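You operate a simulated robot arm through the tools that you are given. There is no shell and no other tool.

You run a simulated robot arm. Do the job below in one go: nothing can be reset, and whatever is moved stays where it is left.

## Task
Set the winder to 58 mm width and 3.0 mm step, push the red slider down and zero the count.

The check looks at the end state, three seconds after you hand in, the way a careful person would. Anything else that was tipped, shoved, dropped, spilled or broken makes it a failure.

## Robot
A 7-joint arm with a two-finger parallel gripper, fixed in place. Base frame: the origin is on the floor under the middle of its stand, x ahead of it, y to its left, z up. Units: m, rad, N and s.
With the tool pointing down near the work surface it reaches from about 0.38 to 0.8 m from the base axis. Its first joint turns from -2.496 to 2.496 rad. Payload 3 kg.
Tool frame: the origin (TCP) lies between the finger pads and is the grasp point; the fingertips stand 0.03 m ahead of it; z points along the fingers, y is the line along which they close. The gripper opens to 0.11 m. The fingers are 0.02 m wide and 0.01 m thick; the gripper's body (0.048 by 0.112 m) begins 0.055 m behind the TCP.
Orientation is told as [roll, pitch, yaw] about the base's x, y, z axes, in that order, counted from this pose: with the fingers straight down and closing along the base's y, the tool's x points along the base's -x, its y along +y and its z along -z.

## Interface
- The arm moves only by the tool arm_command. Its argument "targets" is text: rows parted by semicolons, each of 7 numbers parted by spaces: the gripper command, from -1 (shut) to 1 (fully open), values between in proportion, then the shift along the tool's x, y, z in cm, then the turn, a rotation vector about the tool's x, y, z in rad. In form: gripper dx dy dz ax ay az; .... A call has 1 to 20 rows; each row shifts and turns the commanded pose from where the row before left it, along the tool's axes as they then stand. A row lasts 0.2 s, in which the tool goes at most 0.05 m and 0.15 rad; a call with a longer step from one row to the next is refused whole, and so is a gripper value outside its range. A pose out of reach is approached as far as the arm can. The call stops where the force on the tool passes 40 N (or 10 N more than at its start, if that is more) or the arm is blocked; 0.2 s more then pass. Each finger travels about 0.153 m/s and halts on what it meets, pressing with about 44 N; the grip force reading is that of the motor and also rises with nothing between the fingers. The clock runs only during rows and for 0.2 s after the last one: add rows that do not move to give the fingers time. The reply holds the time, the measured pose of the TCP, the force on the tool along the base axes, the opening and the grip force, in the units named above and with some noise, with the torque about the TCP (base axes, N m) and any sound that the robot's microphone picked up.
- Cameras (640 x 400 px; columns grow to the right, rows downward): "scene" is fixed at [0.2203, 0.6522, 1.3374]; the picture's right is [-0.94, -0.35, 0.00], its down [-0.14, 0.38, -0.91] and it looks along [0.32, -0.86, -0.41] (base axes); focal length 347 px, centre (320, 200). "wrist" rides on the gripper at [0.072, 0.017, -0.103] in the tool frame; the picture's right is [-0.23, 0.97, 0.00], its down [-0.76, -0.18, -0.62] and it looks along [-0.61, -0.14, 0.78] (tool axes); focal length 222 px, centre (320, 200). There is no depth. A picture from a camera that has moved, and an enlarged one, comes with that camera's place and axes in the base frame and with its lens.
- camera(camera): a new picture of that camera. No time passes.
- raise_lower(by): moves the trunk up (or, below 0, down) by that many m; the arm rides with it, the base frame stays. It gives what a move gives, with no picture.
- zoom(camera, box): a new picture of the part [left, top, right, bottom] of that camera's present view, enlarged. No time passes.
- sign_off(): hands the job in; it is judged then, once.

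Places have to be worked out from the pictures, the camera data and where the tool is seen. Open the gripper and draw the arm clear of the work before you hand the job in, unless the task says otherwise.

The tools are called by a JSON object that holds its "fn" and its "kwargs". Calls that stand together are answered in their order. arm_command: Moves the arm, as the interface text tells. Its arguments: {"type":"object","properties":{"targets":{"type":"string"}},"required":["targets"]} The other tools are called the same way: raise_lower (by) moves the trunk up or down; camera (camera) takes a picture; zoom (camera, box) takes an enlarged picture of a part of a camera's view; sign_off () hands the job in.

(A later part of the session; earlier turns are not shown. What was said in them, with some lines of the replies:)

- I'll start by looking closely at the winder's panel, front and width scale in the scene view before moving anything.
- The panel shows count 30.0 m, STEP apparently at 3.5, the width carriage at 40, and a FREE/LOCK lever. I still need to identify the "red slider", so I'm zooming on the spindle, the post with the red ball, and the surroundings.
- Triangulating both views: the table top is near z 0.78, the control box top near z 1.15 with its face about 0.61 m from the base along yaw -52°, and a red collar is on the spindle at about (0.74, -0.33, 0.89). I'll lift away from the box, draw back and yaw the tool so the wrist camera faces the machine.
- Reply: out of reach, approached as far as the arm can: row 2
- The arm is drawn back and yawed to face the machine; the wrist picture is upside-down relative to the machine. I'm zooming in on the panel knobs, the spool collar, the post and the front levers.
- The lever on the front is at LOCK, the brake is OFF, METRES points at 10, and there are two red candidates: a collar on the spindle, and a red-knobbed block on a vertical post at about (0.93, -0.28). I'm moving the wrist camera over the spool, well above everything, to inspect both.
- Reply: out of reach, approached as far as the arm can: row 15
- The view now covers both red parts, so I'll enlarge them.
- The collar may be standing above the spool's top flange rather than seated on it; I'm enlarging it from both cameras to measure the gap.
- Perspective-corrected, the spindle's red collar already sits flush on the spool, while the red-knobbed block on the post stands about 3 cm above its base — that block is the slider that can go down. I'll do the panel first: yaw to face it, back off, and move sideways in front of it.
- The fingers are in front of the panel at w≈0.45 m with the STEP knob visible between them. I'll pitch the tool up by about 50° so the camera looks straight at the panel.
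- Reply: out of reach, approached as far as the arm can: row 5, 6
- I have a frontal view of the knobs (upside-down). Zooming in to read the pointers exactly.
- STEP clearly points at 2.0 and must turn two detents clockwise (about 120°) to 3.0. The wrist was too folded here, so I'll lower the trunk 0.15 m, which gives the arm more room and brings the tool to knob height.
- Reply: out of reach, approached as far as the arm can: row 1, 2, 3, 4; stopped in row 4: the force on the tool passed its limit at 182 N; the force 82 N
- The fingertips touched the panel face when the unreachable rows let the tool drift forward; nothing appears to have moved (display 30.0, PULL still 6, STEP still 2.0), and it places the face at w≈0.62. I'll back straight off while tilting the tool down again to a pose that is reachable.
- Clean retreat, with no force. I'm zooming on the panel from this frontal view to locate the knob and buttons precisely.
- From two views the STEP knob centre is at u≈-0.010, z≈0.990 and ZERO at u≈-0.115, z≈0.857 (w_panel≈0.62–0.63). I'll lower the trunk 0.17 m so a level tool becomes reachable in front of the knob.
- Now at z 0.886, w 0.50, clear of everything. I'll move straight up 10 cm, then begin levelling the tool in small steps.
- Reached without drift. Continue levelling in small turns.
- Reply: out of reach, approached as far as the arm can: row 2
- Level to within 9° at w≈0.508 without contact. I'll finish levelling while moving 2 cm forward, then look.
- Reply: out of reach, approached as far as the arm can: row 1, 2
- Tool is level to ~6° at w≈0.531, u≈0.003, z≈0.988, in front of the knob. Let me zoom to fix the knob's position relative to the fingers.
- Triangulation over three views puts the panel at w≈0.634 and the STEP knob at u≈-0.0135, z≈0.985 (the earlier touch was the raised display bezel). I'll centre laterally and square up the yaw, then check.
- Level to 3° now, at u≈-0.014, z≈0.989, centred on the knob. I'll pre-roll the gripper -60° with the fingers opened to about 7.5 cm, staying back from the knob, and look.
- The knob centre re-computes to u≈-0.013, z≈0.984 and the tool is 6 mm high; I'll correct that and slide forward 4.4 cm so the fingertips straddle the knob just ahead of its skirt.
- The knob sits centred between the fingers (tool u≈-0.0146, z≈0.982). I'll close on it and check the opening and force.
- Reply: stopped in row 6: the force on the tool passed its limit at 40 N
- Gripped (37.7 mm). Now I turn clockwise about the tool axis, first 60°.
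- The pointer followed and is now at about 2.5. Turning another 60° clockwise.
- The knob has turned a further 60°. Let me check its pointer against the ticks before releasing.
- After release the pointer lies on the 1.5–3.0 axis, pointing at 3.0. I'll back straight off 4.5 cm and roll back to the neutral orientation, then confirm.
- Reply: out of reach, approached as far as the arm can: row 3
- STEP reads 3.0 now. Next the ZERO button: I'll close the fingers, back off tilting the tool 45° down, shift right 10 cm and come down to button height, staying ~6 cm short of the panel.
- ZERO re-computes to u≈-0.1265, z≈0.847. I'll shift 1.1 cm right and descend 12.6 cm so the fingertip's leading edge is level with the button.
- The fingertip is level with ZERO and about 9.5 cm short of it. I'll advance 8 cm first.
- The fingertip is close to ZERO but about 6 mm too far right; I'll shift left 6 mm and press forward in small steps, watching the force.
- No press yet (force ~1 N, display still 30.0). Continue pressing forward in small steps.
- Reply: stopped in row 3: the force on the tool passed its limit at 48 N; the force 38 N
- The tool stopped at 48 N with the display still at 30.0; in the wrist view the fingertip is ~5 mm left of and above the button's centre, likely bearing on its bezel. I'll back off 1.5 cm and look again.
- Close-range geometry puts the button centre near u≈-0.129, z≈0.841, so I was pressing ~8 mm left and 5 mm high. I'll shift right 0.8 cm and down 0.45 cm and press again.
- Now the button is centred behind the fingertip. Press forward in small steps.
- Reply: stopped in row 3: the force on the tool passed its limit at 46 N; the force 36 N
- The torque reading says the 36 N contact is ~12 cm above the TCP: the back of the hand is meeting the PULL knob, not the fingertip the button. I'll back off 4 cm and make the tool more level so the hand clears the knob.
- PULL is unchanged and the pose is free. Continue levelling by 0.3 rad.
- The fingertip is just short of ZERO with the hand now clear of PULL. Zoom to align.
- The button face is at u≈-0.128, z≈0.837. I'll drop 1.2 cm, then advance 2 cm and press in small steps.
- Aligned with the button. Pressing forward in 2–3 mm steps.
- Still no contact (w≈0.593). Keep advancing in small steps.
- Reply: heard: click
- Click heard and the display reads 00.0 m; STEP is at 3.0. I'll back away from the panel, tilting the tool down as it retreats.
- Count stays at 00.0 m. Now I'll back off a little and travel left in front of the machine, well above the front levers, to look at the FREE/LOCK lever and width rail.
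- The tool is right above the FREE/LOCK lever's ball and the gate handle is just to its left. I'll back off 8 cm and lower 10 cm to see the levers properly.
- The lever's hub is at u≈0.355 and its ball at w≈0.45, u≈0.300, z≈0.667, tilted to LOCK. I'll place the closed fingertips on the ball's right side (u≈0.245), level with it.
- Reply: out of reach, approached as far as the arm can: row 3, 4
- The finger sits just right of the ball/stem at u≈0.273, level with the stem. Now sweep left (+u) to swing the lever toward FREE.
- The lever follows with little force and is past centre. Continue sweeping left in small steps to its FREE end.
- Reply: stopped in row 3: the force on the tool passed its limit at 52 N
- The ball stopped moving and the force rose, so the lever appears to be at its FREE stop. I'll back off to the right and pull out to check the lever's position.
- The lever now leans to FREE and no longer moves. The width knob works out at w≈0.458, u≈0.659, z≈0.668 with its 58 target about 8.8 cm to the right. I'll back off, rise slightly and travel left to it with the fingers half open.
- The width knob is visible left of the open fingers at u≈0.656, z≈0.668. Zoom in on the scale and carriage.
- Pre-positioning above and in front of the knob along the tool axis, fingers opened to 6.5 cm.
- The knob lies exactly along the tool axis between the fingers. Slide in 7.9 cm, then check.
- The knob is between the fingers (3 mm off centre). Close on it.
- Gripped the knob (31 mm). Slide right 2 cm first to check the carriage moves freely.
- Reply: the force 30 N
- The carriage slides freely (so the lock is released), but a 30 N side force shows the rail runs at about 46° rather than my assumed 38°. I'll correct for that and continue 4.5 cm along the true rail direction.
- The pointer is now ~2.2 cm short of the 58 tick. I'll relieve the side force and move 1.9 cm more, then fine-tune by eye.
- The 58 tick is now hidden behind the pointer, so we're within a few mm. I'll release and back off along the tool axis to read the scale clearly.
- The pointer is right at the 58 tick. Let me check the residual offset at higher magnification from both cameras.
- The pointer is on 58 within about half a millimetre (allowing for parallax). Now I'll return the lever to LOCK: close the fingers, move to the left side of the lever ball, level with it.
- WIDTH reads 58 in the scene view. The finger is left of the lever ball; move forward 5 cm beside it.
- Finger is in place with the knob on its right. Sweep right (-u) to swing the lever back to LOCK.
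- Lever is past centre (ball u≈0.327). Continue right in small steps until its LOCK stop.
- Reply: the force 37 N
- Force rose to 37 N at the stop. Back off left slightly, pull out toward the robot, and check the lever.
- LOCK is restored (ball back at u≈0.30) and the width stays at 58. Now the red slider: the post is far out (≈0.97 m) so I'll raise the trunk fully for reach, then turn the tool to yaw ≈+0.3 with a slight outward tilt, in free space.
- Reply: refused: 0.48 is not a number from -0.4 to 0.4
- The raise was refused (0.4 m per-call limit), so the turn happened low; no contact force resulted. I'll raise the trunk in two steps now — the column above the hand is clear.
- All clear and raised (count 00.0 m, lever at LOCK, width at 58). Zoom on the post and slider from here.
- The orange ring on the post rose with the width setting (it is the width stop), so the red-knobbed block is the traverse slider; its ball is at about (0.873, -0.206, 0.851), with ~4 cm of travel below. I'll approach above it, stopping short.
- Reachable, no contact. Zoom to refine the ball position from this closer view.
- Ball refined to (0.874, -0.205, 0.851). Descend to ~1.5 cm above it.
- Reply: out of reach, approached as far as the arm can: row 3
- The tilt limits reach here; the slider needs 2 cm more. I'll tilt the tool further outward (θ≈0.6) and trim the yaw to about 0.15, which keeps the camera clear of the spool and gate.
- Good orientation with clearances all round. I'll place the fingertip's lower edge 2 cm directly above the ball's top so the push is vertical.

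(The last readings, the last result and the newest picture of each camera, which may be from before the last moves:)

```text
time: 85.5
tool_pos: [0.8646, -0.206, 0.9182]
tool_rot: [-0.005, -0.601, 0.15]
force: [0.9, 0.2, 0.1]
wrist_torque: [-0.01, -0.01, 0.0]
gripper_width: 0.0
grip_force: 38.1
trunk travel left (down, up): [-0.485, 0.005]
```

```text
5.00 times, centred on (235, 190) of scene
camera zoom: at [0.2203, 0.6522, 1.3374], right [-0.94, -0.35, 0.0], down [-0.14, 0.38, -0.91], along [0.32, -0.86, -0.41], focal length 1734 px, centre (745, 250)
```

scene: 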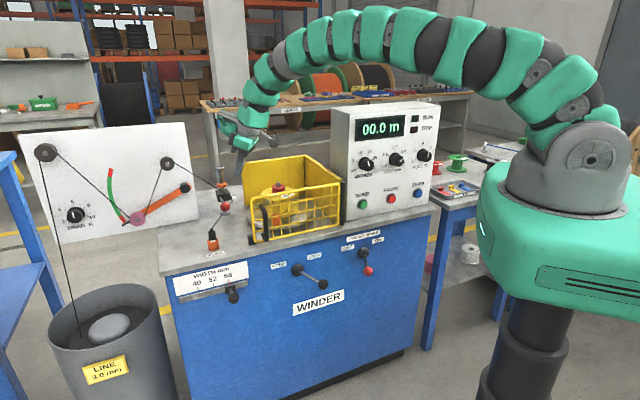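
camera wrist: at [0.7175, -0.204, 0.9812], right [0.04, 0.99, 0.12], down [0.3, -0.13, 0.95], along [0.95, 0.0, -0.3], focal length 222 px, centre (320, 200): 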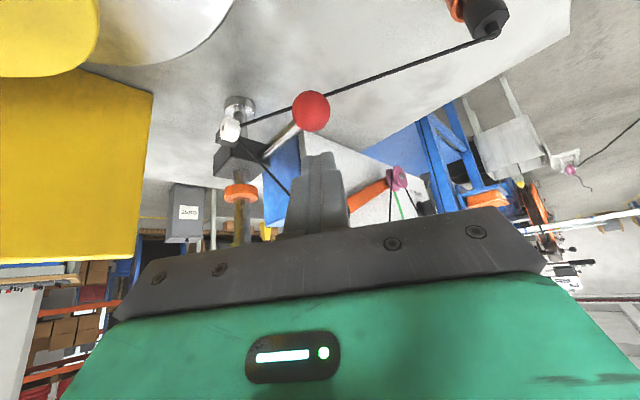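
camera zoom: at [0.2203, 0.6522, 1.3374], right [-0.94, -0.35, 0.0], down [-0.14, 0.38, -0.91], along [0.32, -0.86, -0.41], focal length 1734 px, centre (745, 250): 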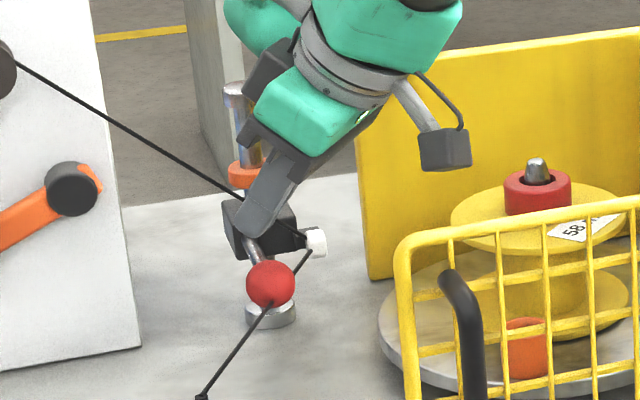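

The fingertip edge is directly above the ball. Lower 1.6 cm, then push down in 5 mm steps.

{"fn": "arm_command", "kwargs": {"targets": "-1 0.45 0 0.66 0 0 0; -1 0.45 0 0.66 0 0 0; -1 0.28 0 0.41 0 0 0; -1 0.28 0 0.41 0 0 0; -1 0 0 0 0 0 0"}}

{"fn": "zoom", "kwargs": {"camera": "wrist", "box": [210, 60, 410, 240]}}

{"fn": "zoom", "kwargs": {"camera": "scene", "box": [190, 150, 280, 230]}}

```text
time: 86.7
tool_pos: [0.8661, -0.2068, 0.8918]
tool_rot: [-0.006, -0.6, 0.152]
force: [0.1, -0.3, 0.2]
wrist_torque: [0.0, 0.01, 0.0]
gripper_width: 0.0
grip_force: 37.7
trunk travel left (down, up): [-0.485, 0.005]
```

```text
2.22 times, centred on (310, 150) of wrist
camera zoom: at [0.7467, -0.2069, 0.9367], right [0.04, 0.99, 0.12], down [0.3, -0.13, 0.95], along [0.95, 0.0, -0.3], focal length 494 px, centre (342, 311)
```

zoom: 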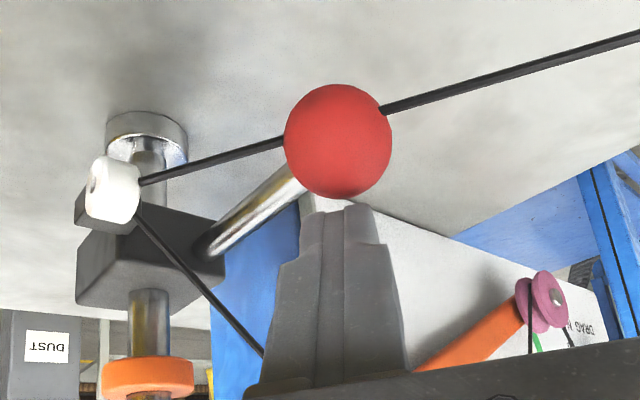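

```text
5.00 times, centred on (235, 190) of scene
camera zoom: at [0.2203, 0.6522, 1.3374], right [-0.94, -0.35, 0.0], down [-0.14, 0.38, -0.91], along [0.32, -0.86, -0.41], focal length 1734 px, centre (745, 250)
```

zoom: 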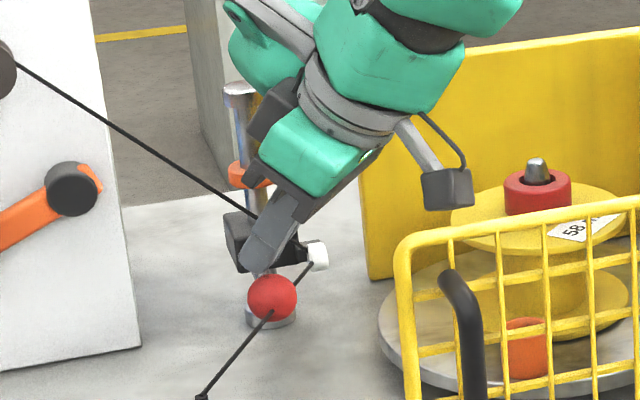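

The slider is moving down with the finger (about 1 cm so far, little resistance). Continue pushing down.

{"fn": "arm_command", "kwargs": {"targets": "-1 0.28 0 0.41 0 0 0; -1 0.28 0 0.41 0 0 0; -1 0.28 0 0.41 0 0 0; -1 0.28 0 0.41 0 0 0; -1 0 0 0 0 0 0"}}

{"fn": "zoom", "kwargs": {"camera": "wrist", "box": [210, 60, 410, 240]}}

{"fn": "zoom", "kwargs": {"camera": "scene", "box": [190, 150, 280, 230]}}

```text
time: 87.9
tool_pos: [0.8659, -0.2079, 0.872]
tool_rot: [-0.005, -0.6, 0.152]
force: [0.2, -0.4, 1.1]
wrist_torque: [0.02, -0.02, -0.01]
gripper_width: 0.0
grip_force: 37.4
trunk travel left (down, up): [-0.485, 0.005]
```

```text
2.22 times, centred on (310, 150) of wrist
camera zoom: at [0.7466, -0.2069, 0.9169], right [0.04, 0.99, 0.12], down [0.3, -0.13, 0.95], along [0.95, 0.0, -0.3], focal length 494 px, centre (342, 311)
```

zoom: 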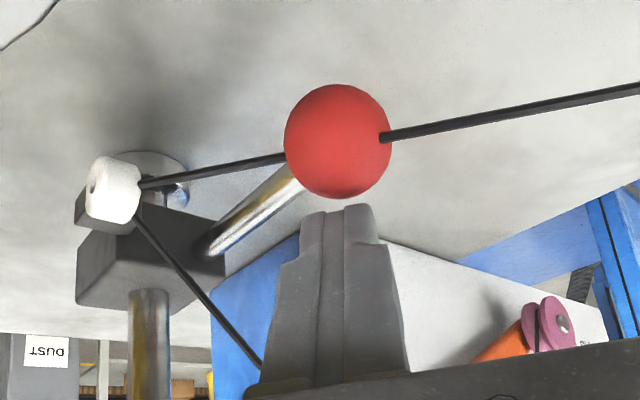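

```text
5.00 times, centred on (235, 190) of scene
camera zoom: at [0.2203, 0.6522, 1.3374], right [-0.94, -0.35, 0.0], down [-0.14, 0.38, -0.91], along [0.32, -0.86, -0.41], focal length 1734 px, centre (745, 250)
```

zoom: 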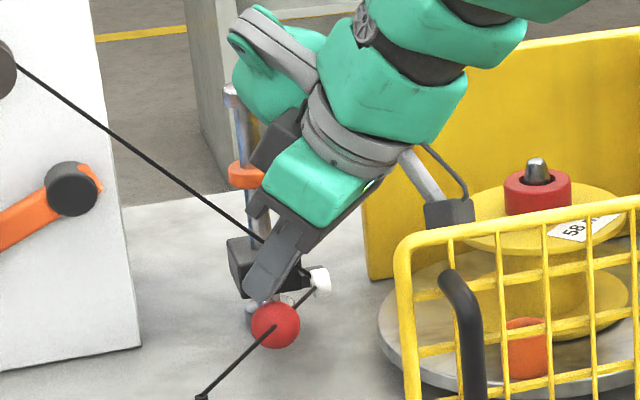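

Moving well (3 cm total). Keep going until it bottoms out.

{"fn": "arm_command", "kwargs": {"targets": "-1 0.17 0 0.25 0 0 0; -1 0.17 0 0.25 0 0 0; -1 0.17 0 0.25 0 0 0; -1 0.17 0 0.25 0 0 0; -1 0.17 0 0.25 0 0 0; -1 0 0 0 0 0 0"}}

{"fn": "zoom", "kwargs": {"camera": "wrist", "box": [210, 60, 410, 240]}}

{"fn": "zoom", "kwargs": {"camera": "scene", "box": [190, 150, 280, 230]}}

```text
time: 89.3
tool_pos: [0.8661, -0.2065, 0.8615]
tool_rot: [-0.008, -0.61, 0.151]
force: [7.0, -0.3, 36.9]
wrist_torque: [0.19, -0.53, 0.17]
gripper_width: 0.0
grip_force: 37.7
trunk travel left (down, up): [-0.485, 0.005]
```

```text
2.22 times, centred on (310, 150) of wrist
camera zoom: at [0.7468, -0.2066, 0.9057], right [0.04, 0.99, 0.12], down [0.29, -0.13, 0.95], along [0.96, 0.0, -0.29], focal length 494 px, centre (342, 311)
```

zoom: 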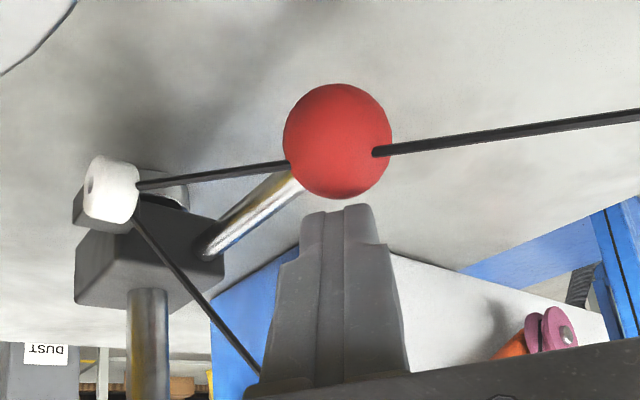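

```text
5.00 times, centred on (235, 190) of scene
camera zoom: at [0.2203, 0.6522, 1.3374], right [-0.94, -0.35, 0.0], down [-0.14, 0.38, -0.91], along [0.32, -0.86, -0.41], focal length 1734 px, centre (745, 250)
```

zoom: 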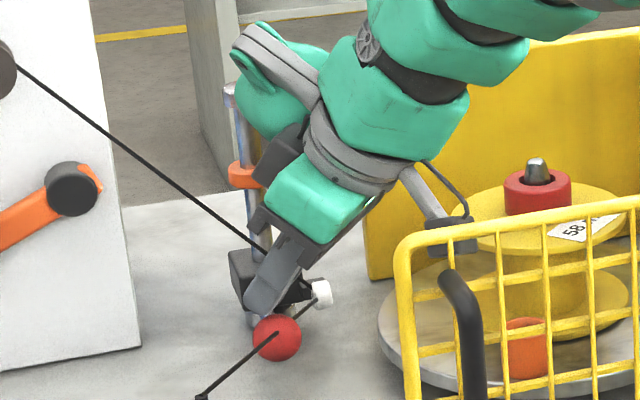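

37 N upward at the fingertip: the slider is on its bottom stop (3.6 cm travel). I'll lift straight up, then withdraw up and back.

{"fn": "arm_command", "kwargs": {"targets": "-1 -1.13 0 -1.65 0 0 0; -1 -1.7 0 -2.48 0 0 0; -1 0 0 -4 0 0 0; -1 0 0 -4 0 0 0; -1 0 0 -4 0 0 0; -1 0 0 -4 0 0 0; -1 0 0 0 0 0 0"}}

{"fn": "camera", "kwargs": {"camera": "scene"}}

{"fn": "zoom", "kwargs": {"camera": "scene", "box": [190, 150, 280, 230]}}

```text
time: 90.9
tool_pos: [0.7762, -0.2196, 1.0376]
tool_rot: [-0.004, -0.601, 0.152]
force: [-1.0, 0.6, 0.2]
wrist_torque: [0.02, 0.01, 0.02]
gripper_width: 0.0
grip_force: 37.6
trunk travel left (down, up): [-0.485, 0.005]
```

```text
taken
```

scene: 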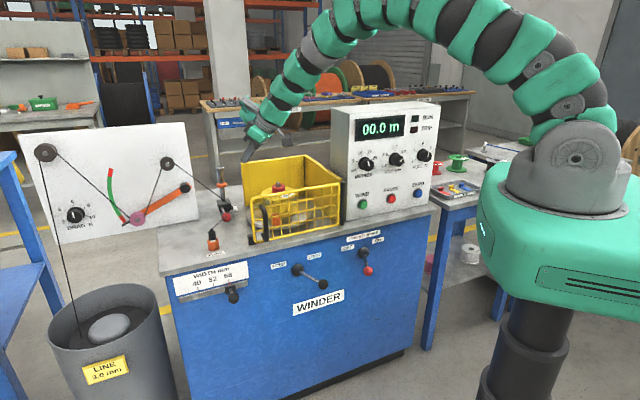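

```text
5.00 times, centred on (235, 190) of scene
camera zoom: at [0.2203, 0.6522, 1.3374], right [-0.94, -0.35, 0.0], down [-0.14, 0.38, -0.91], along [0.32, -0.86, -0.41], focal length 1734 px, centre (745, 250)
```

zoom: 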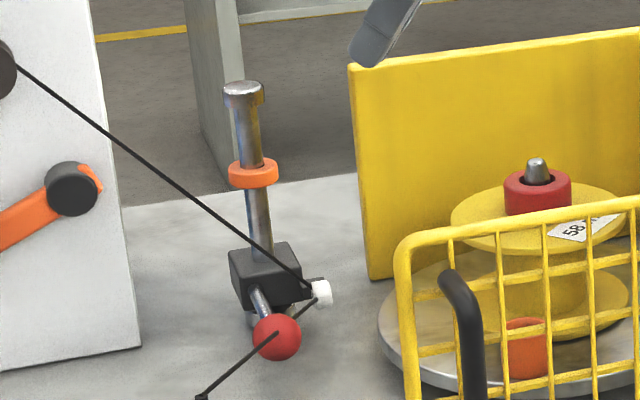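

The slider stays down on its base, with the width stop above it. Now I'll open the gripper and draw the arm back and up, clear of the machine.

{"fn": "arm_command", "kwargs": {"targets": "-0.5 0 0 -4 0 0 0; 0 0 0 -3 0 0 0; 0 3.0 2.5 -2.1 0 0 0; 0 3.0 2.5 -2.1 0 0 0; 0 3.0 2.5 -2.1 0 0 0; 0 3.0 2.5 -2.1 0 0 0; 0 3.0 2.5 -2.1 0 0 0; 0 3.0 0 -2.1 0 0 0; 0 0 0 0 0 0 0"}}

{"fn": "camera", "kwargs": {"camera": "scene"}}

{"fn": "camera", "kwargs": {"camera": "wrist"}}

```text
time: 92.9
tool_pos: [0.4998, -0.1323, 1.0979]
tool_rot: [-0.005, -0.601, 0.153]
force: [0.0, 0.2, 0.8]
wrist_torque: [-0.03, -0.02, 0.02]
gripper_width: 0.0554
grip_force: 0.0
trunk travel left (down, up): [-0.485, 0.005]
```

```text
taken
```

scene: 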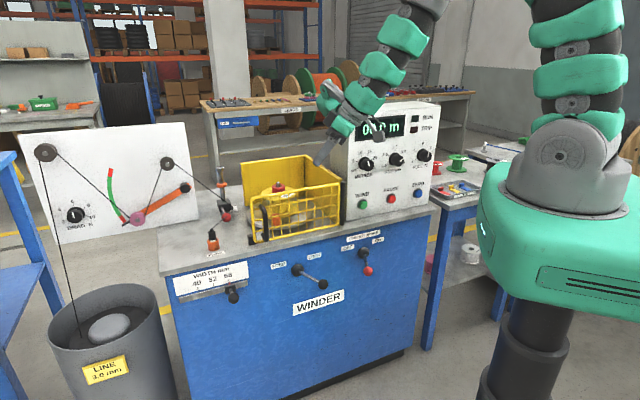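

```text
taken
camera wrist: at [0.3812, -0.1331, 1.1431], right [0.04, 0.99, 0.12], down [0.3, -0.13, 0.95], along [0.95, 0.0, -0.3], focal length 222 px, centre (320, 200)
```

wrist: 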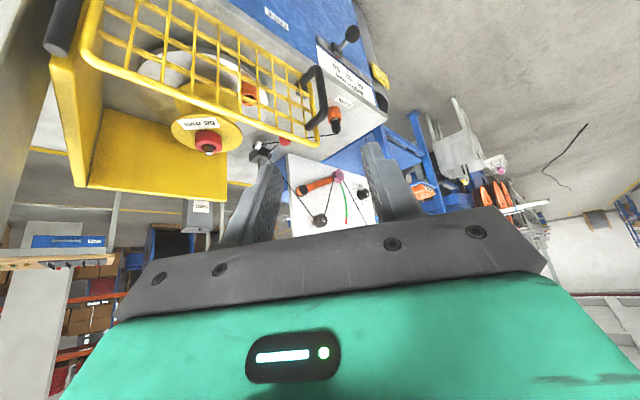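

Clear of the work. I'll pull back a bit further, open the gripper fully, and verify every setting by zoom.

{"fn": "arm_command", "kwargs": {"targets": "0.5 2.2 2.5 -1.5 0 0 0; 1 2.2 2.5 -1.5 0 0 0; 1 0 0 0 0 0 0; 1 0 0 0 0 0 0"}}

{"fn": "zoom", "kwargs": {"camera": "scene", "box": [320, 95, 450, 225]}}

{"fn": "zoom", "kwargs": {"camera": "scene", "box": [165, 250, 255, 320]}}

{"fn": "zoom", "kwargs": {"camera": "scene", "box": [260, 220, 400, 320]}}

{"fn": "zoom", "kwargs": {"camera": "scene", "box": [190, 150, 280, 250]}}

{"fn": "zoom", "kwargs": {"camera": "scene", "box": [20, 120, 240, 260]}}

```text
time: 93.9
tool_pos: [0.4915, -0.1258, 1.098]
tool_rot: [-0.005, -0.602, 0.151]
force: [0.2, 0.7, 0.2]
wrist_torque: [0.0, 0.01, 0.01]
gripper_width: 0.1098
grip_force: 0.1
out of reach, approached as far as the arm can: row 1, 2
trunk travel left (down, up): [-0.485, 0.005]
```

```text
3.08 times, centred on (385, 160) of scene
camera zoom: at [0.2203, 0.6522, 1.3374], right [-0.94, -0.35, 0.0], down [-0.14, 0.38, -0.91], along [0.32, -0.86, -0.41], focal length 1067 px, centre (120, 323)
```

zoom: 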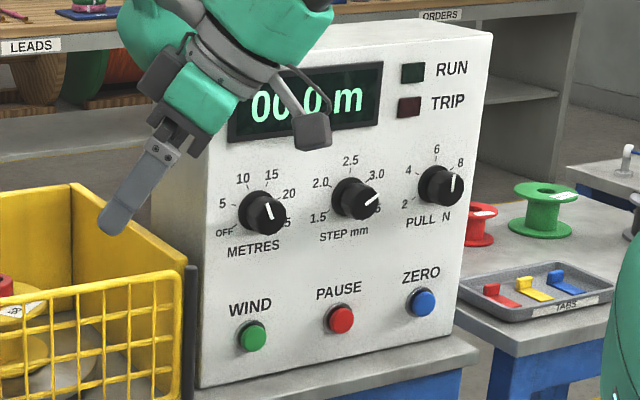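

```text
5.71 times, centred on (210, 285) of scene
camera zoom: at [0.2203, 0.6522, 1.3374], right [-0.94, -0.35, 0.0], down [-0.14, 0.38, -0.91], along [0.32, -0.86, -0.41], focal length 1982 px, centre (949, -286)
```

zoom: 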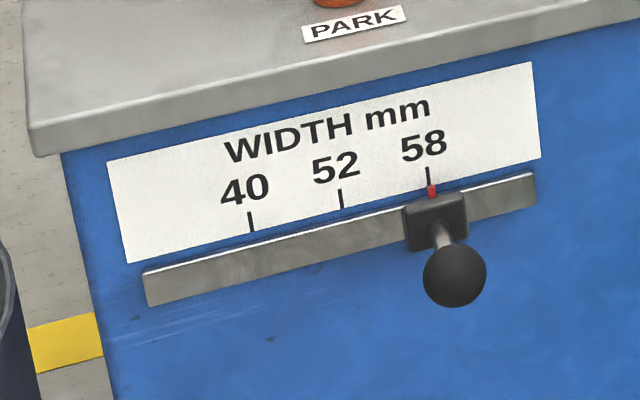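

```text
4.00 times, centred on (330, 270) of scene
camera zoom: at [0.2203, 0.6522, 1.3374], right [-0.94, -0.35, 0.0], down [-0.14, 0.38, -0.91], along [0.32, -0.86, -0.41], focal length 1388 px, centre (280, -80)
```

zoom: 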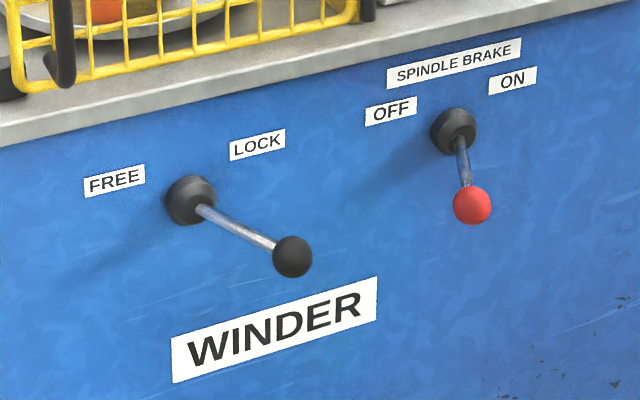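

```text
4.00 times, centred on (235, 200) of scene
camera zoom: at [0.2203, 0.6522, 1.3374], right [-0.94, -0.35, 0.0], down [-0.14, 0.38, -0.91], along [0.32, -0.86, -0.41], focal length 1388 px, centre (660, 200)
```

zoom: 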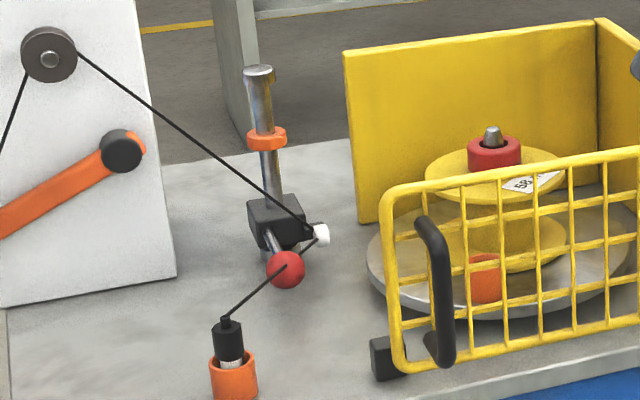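

```text
2.86 times, centred on (130, 190) of scene
camera zoom: at [0.2203, 0.6522, 1.3374], right [-0.94, -0.35, 0.0], down [-0.14, 0.38, -0.91], along [0.32, -0.86, -0.41], focal length 991 px, centre (863, 229)
```

zoom: 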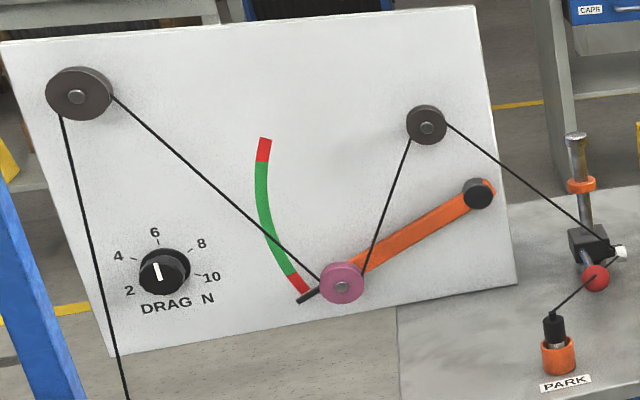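

Everything checks: WIDTH 58, STEP 3.0, count 00.0 m, lever back at LOCK, brake OFF, PULL/METRES/DRAG unchanged, slider down. I'll swing the arm a further 24 cm away from the machine to be well clear.

{"fn": "arm_command", "kwargs": {"targets": "1 0 4 0 0 0 0; 1 0 4 0 0 0 0; 1 0 4 0 0 0 0; 1 0 4 0 0 0 0; 1 0 4 0 0 0 0; 1 0 4 0 0 0 0; 1 0 0 0 0 0 0"}}

{"fn": "camera", "kwargs": {"camera": "scene"}}

{"fn": "zoom", "kwargs": {"camera": "scene", "box": [320, 95, 450, 225]}}

```text
time: 95.5
tool_pos: [0.4906, -0.1161, 1.0983]
tool_rot: [-0.006, -0.6, 0.151]
force: [0.1, 0.3, -0.7]
wrist_torque: [-0.01, -0.01, 0.01]
gripper_width: 0.1103
grip_force: 0.0
out of reach, approached as far as the arm can: row 1, 2, 3, 4, 5, 6
trunk travel left (down, up): [-0.485, 0.005]
```

```text
taken
```

scene: 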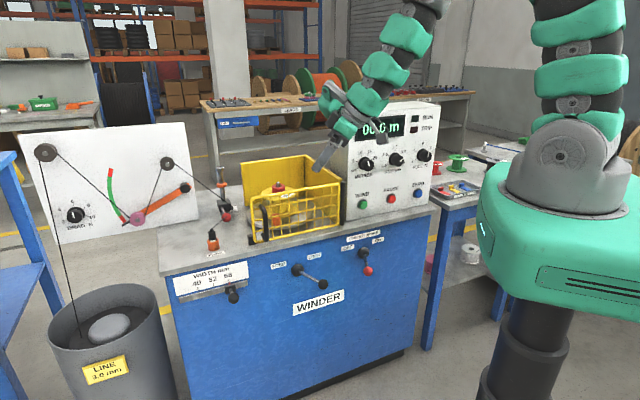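

```text
3.08 times, centred on (385, 160) of scene
camera zoom: at [0.2203, 0.6522, 1.3374], right [-0.94, -0.35, 0.0], down [-0.14, 0.38, -0.91], along [0.32, -0.86, -0.41], focal length 1067 px, centre (120, 323)
```

zoom: 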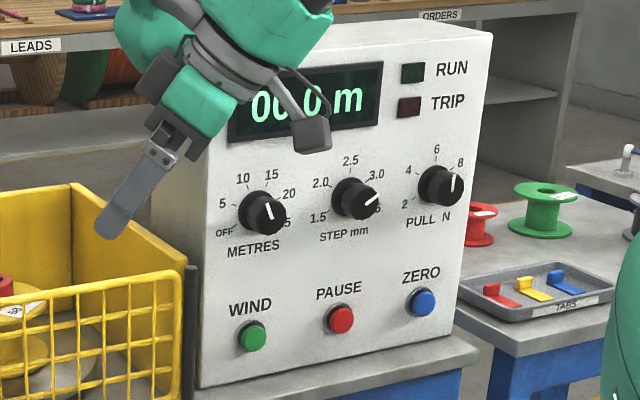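

The pose is at the arm's inner limit with this tilt; I'll bring the tool back to pointing down first, then move it off to the left.

{"fn": "arm_command", "kwargs": {"targets": "1 0 0 0 0 0.15 0; 1 0 0 0 0 0.15 0; 1 0 0 0 0 0.15 0; 1 0 0 0 0 0.15 0; 1 0 4 0 0 0 0; 1 0 4 0 0 0 0; 1 0 4 0 0 0 0; 1 0 4 0 0 0 0; 1 0 0 0 0 0 0"}}

{"fn": "camera", "kwargs": {"camera": "scene"}}

{"fn": "zoom", "kwargs": {"camera": "scene", "box": [320, 95, 450, 225]}}

```text
time: 97.5
tool_pos: [0.4648, 0.0417, 1.0959]
tool_rot: [-0.005, -0.002, 0.148]
force: [-1.0, 0.4, 0.2]
wrist_torque: [-0.02, -0.01, 0.02]
gripper_width: 0.1098
grip_force: 0.1
trunk travel left (down, up): [-0.485, 0.005]
```

```text
taken
```

scene: 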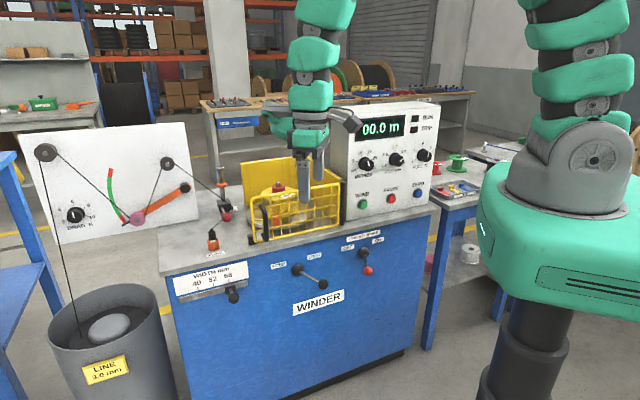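

```text
3.08 times, centred on (385, 160) of scene
camera zoom: at [0.2203, 0.6522, 1.3374], right [-0.94, -0.35, 0.0], down [-0.14, 0.38, -0.91], along [0.32, -0.86, -0.41], focal length 1067 px, centre (120, 323)
```

zoom: 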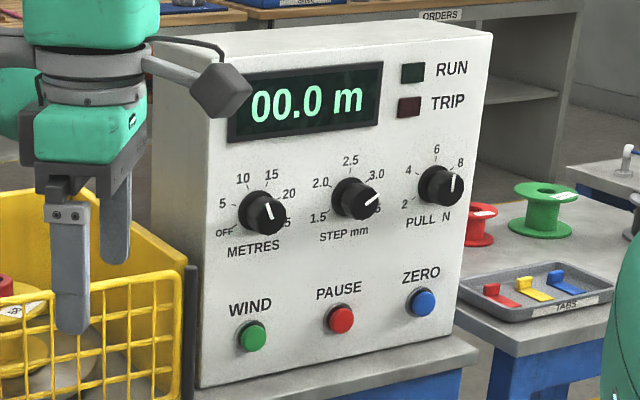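

The arm is well clear in front of the machine (w≈0.26 m) with the gripper open. The display reads 00.0 m, STEP is at 3.0, WIDTH is at 58 and locked, and the red slider is down. Handing in.

{"fn": "sign_off", "kwargs": {}}

```text
The job is handed in.
```

The winder is set as you asked, and the job is handed in. The final camera views show:

- **Width:** the pointer is on the 58 mm tick. The width control was locked, so I freed the lever, moved it, and put the lever back to LOCK.
- **Step:** the knob points at 3.0 mm; it was at 2.0.
- **Red slider:** I took this to be the red-knobbed block on the vertical post. It is pushed down to its bottom stop, about 3.6 cm lower, and stays there.
- **Count:** ZERO clicked and the display reads 00.0 m.

**Contacts along the way:**
- The fingertips hit the control panel face once, peaking at 182 N.
- While lining up for the ZERO button, the hand pressed against the PULL knob twice, at just under 50 N.

Neither contact left any visible damage. PULL, METRES, DRAG and the spindle brake are where they started.

The gripper is open and the arm is clear of the machine.
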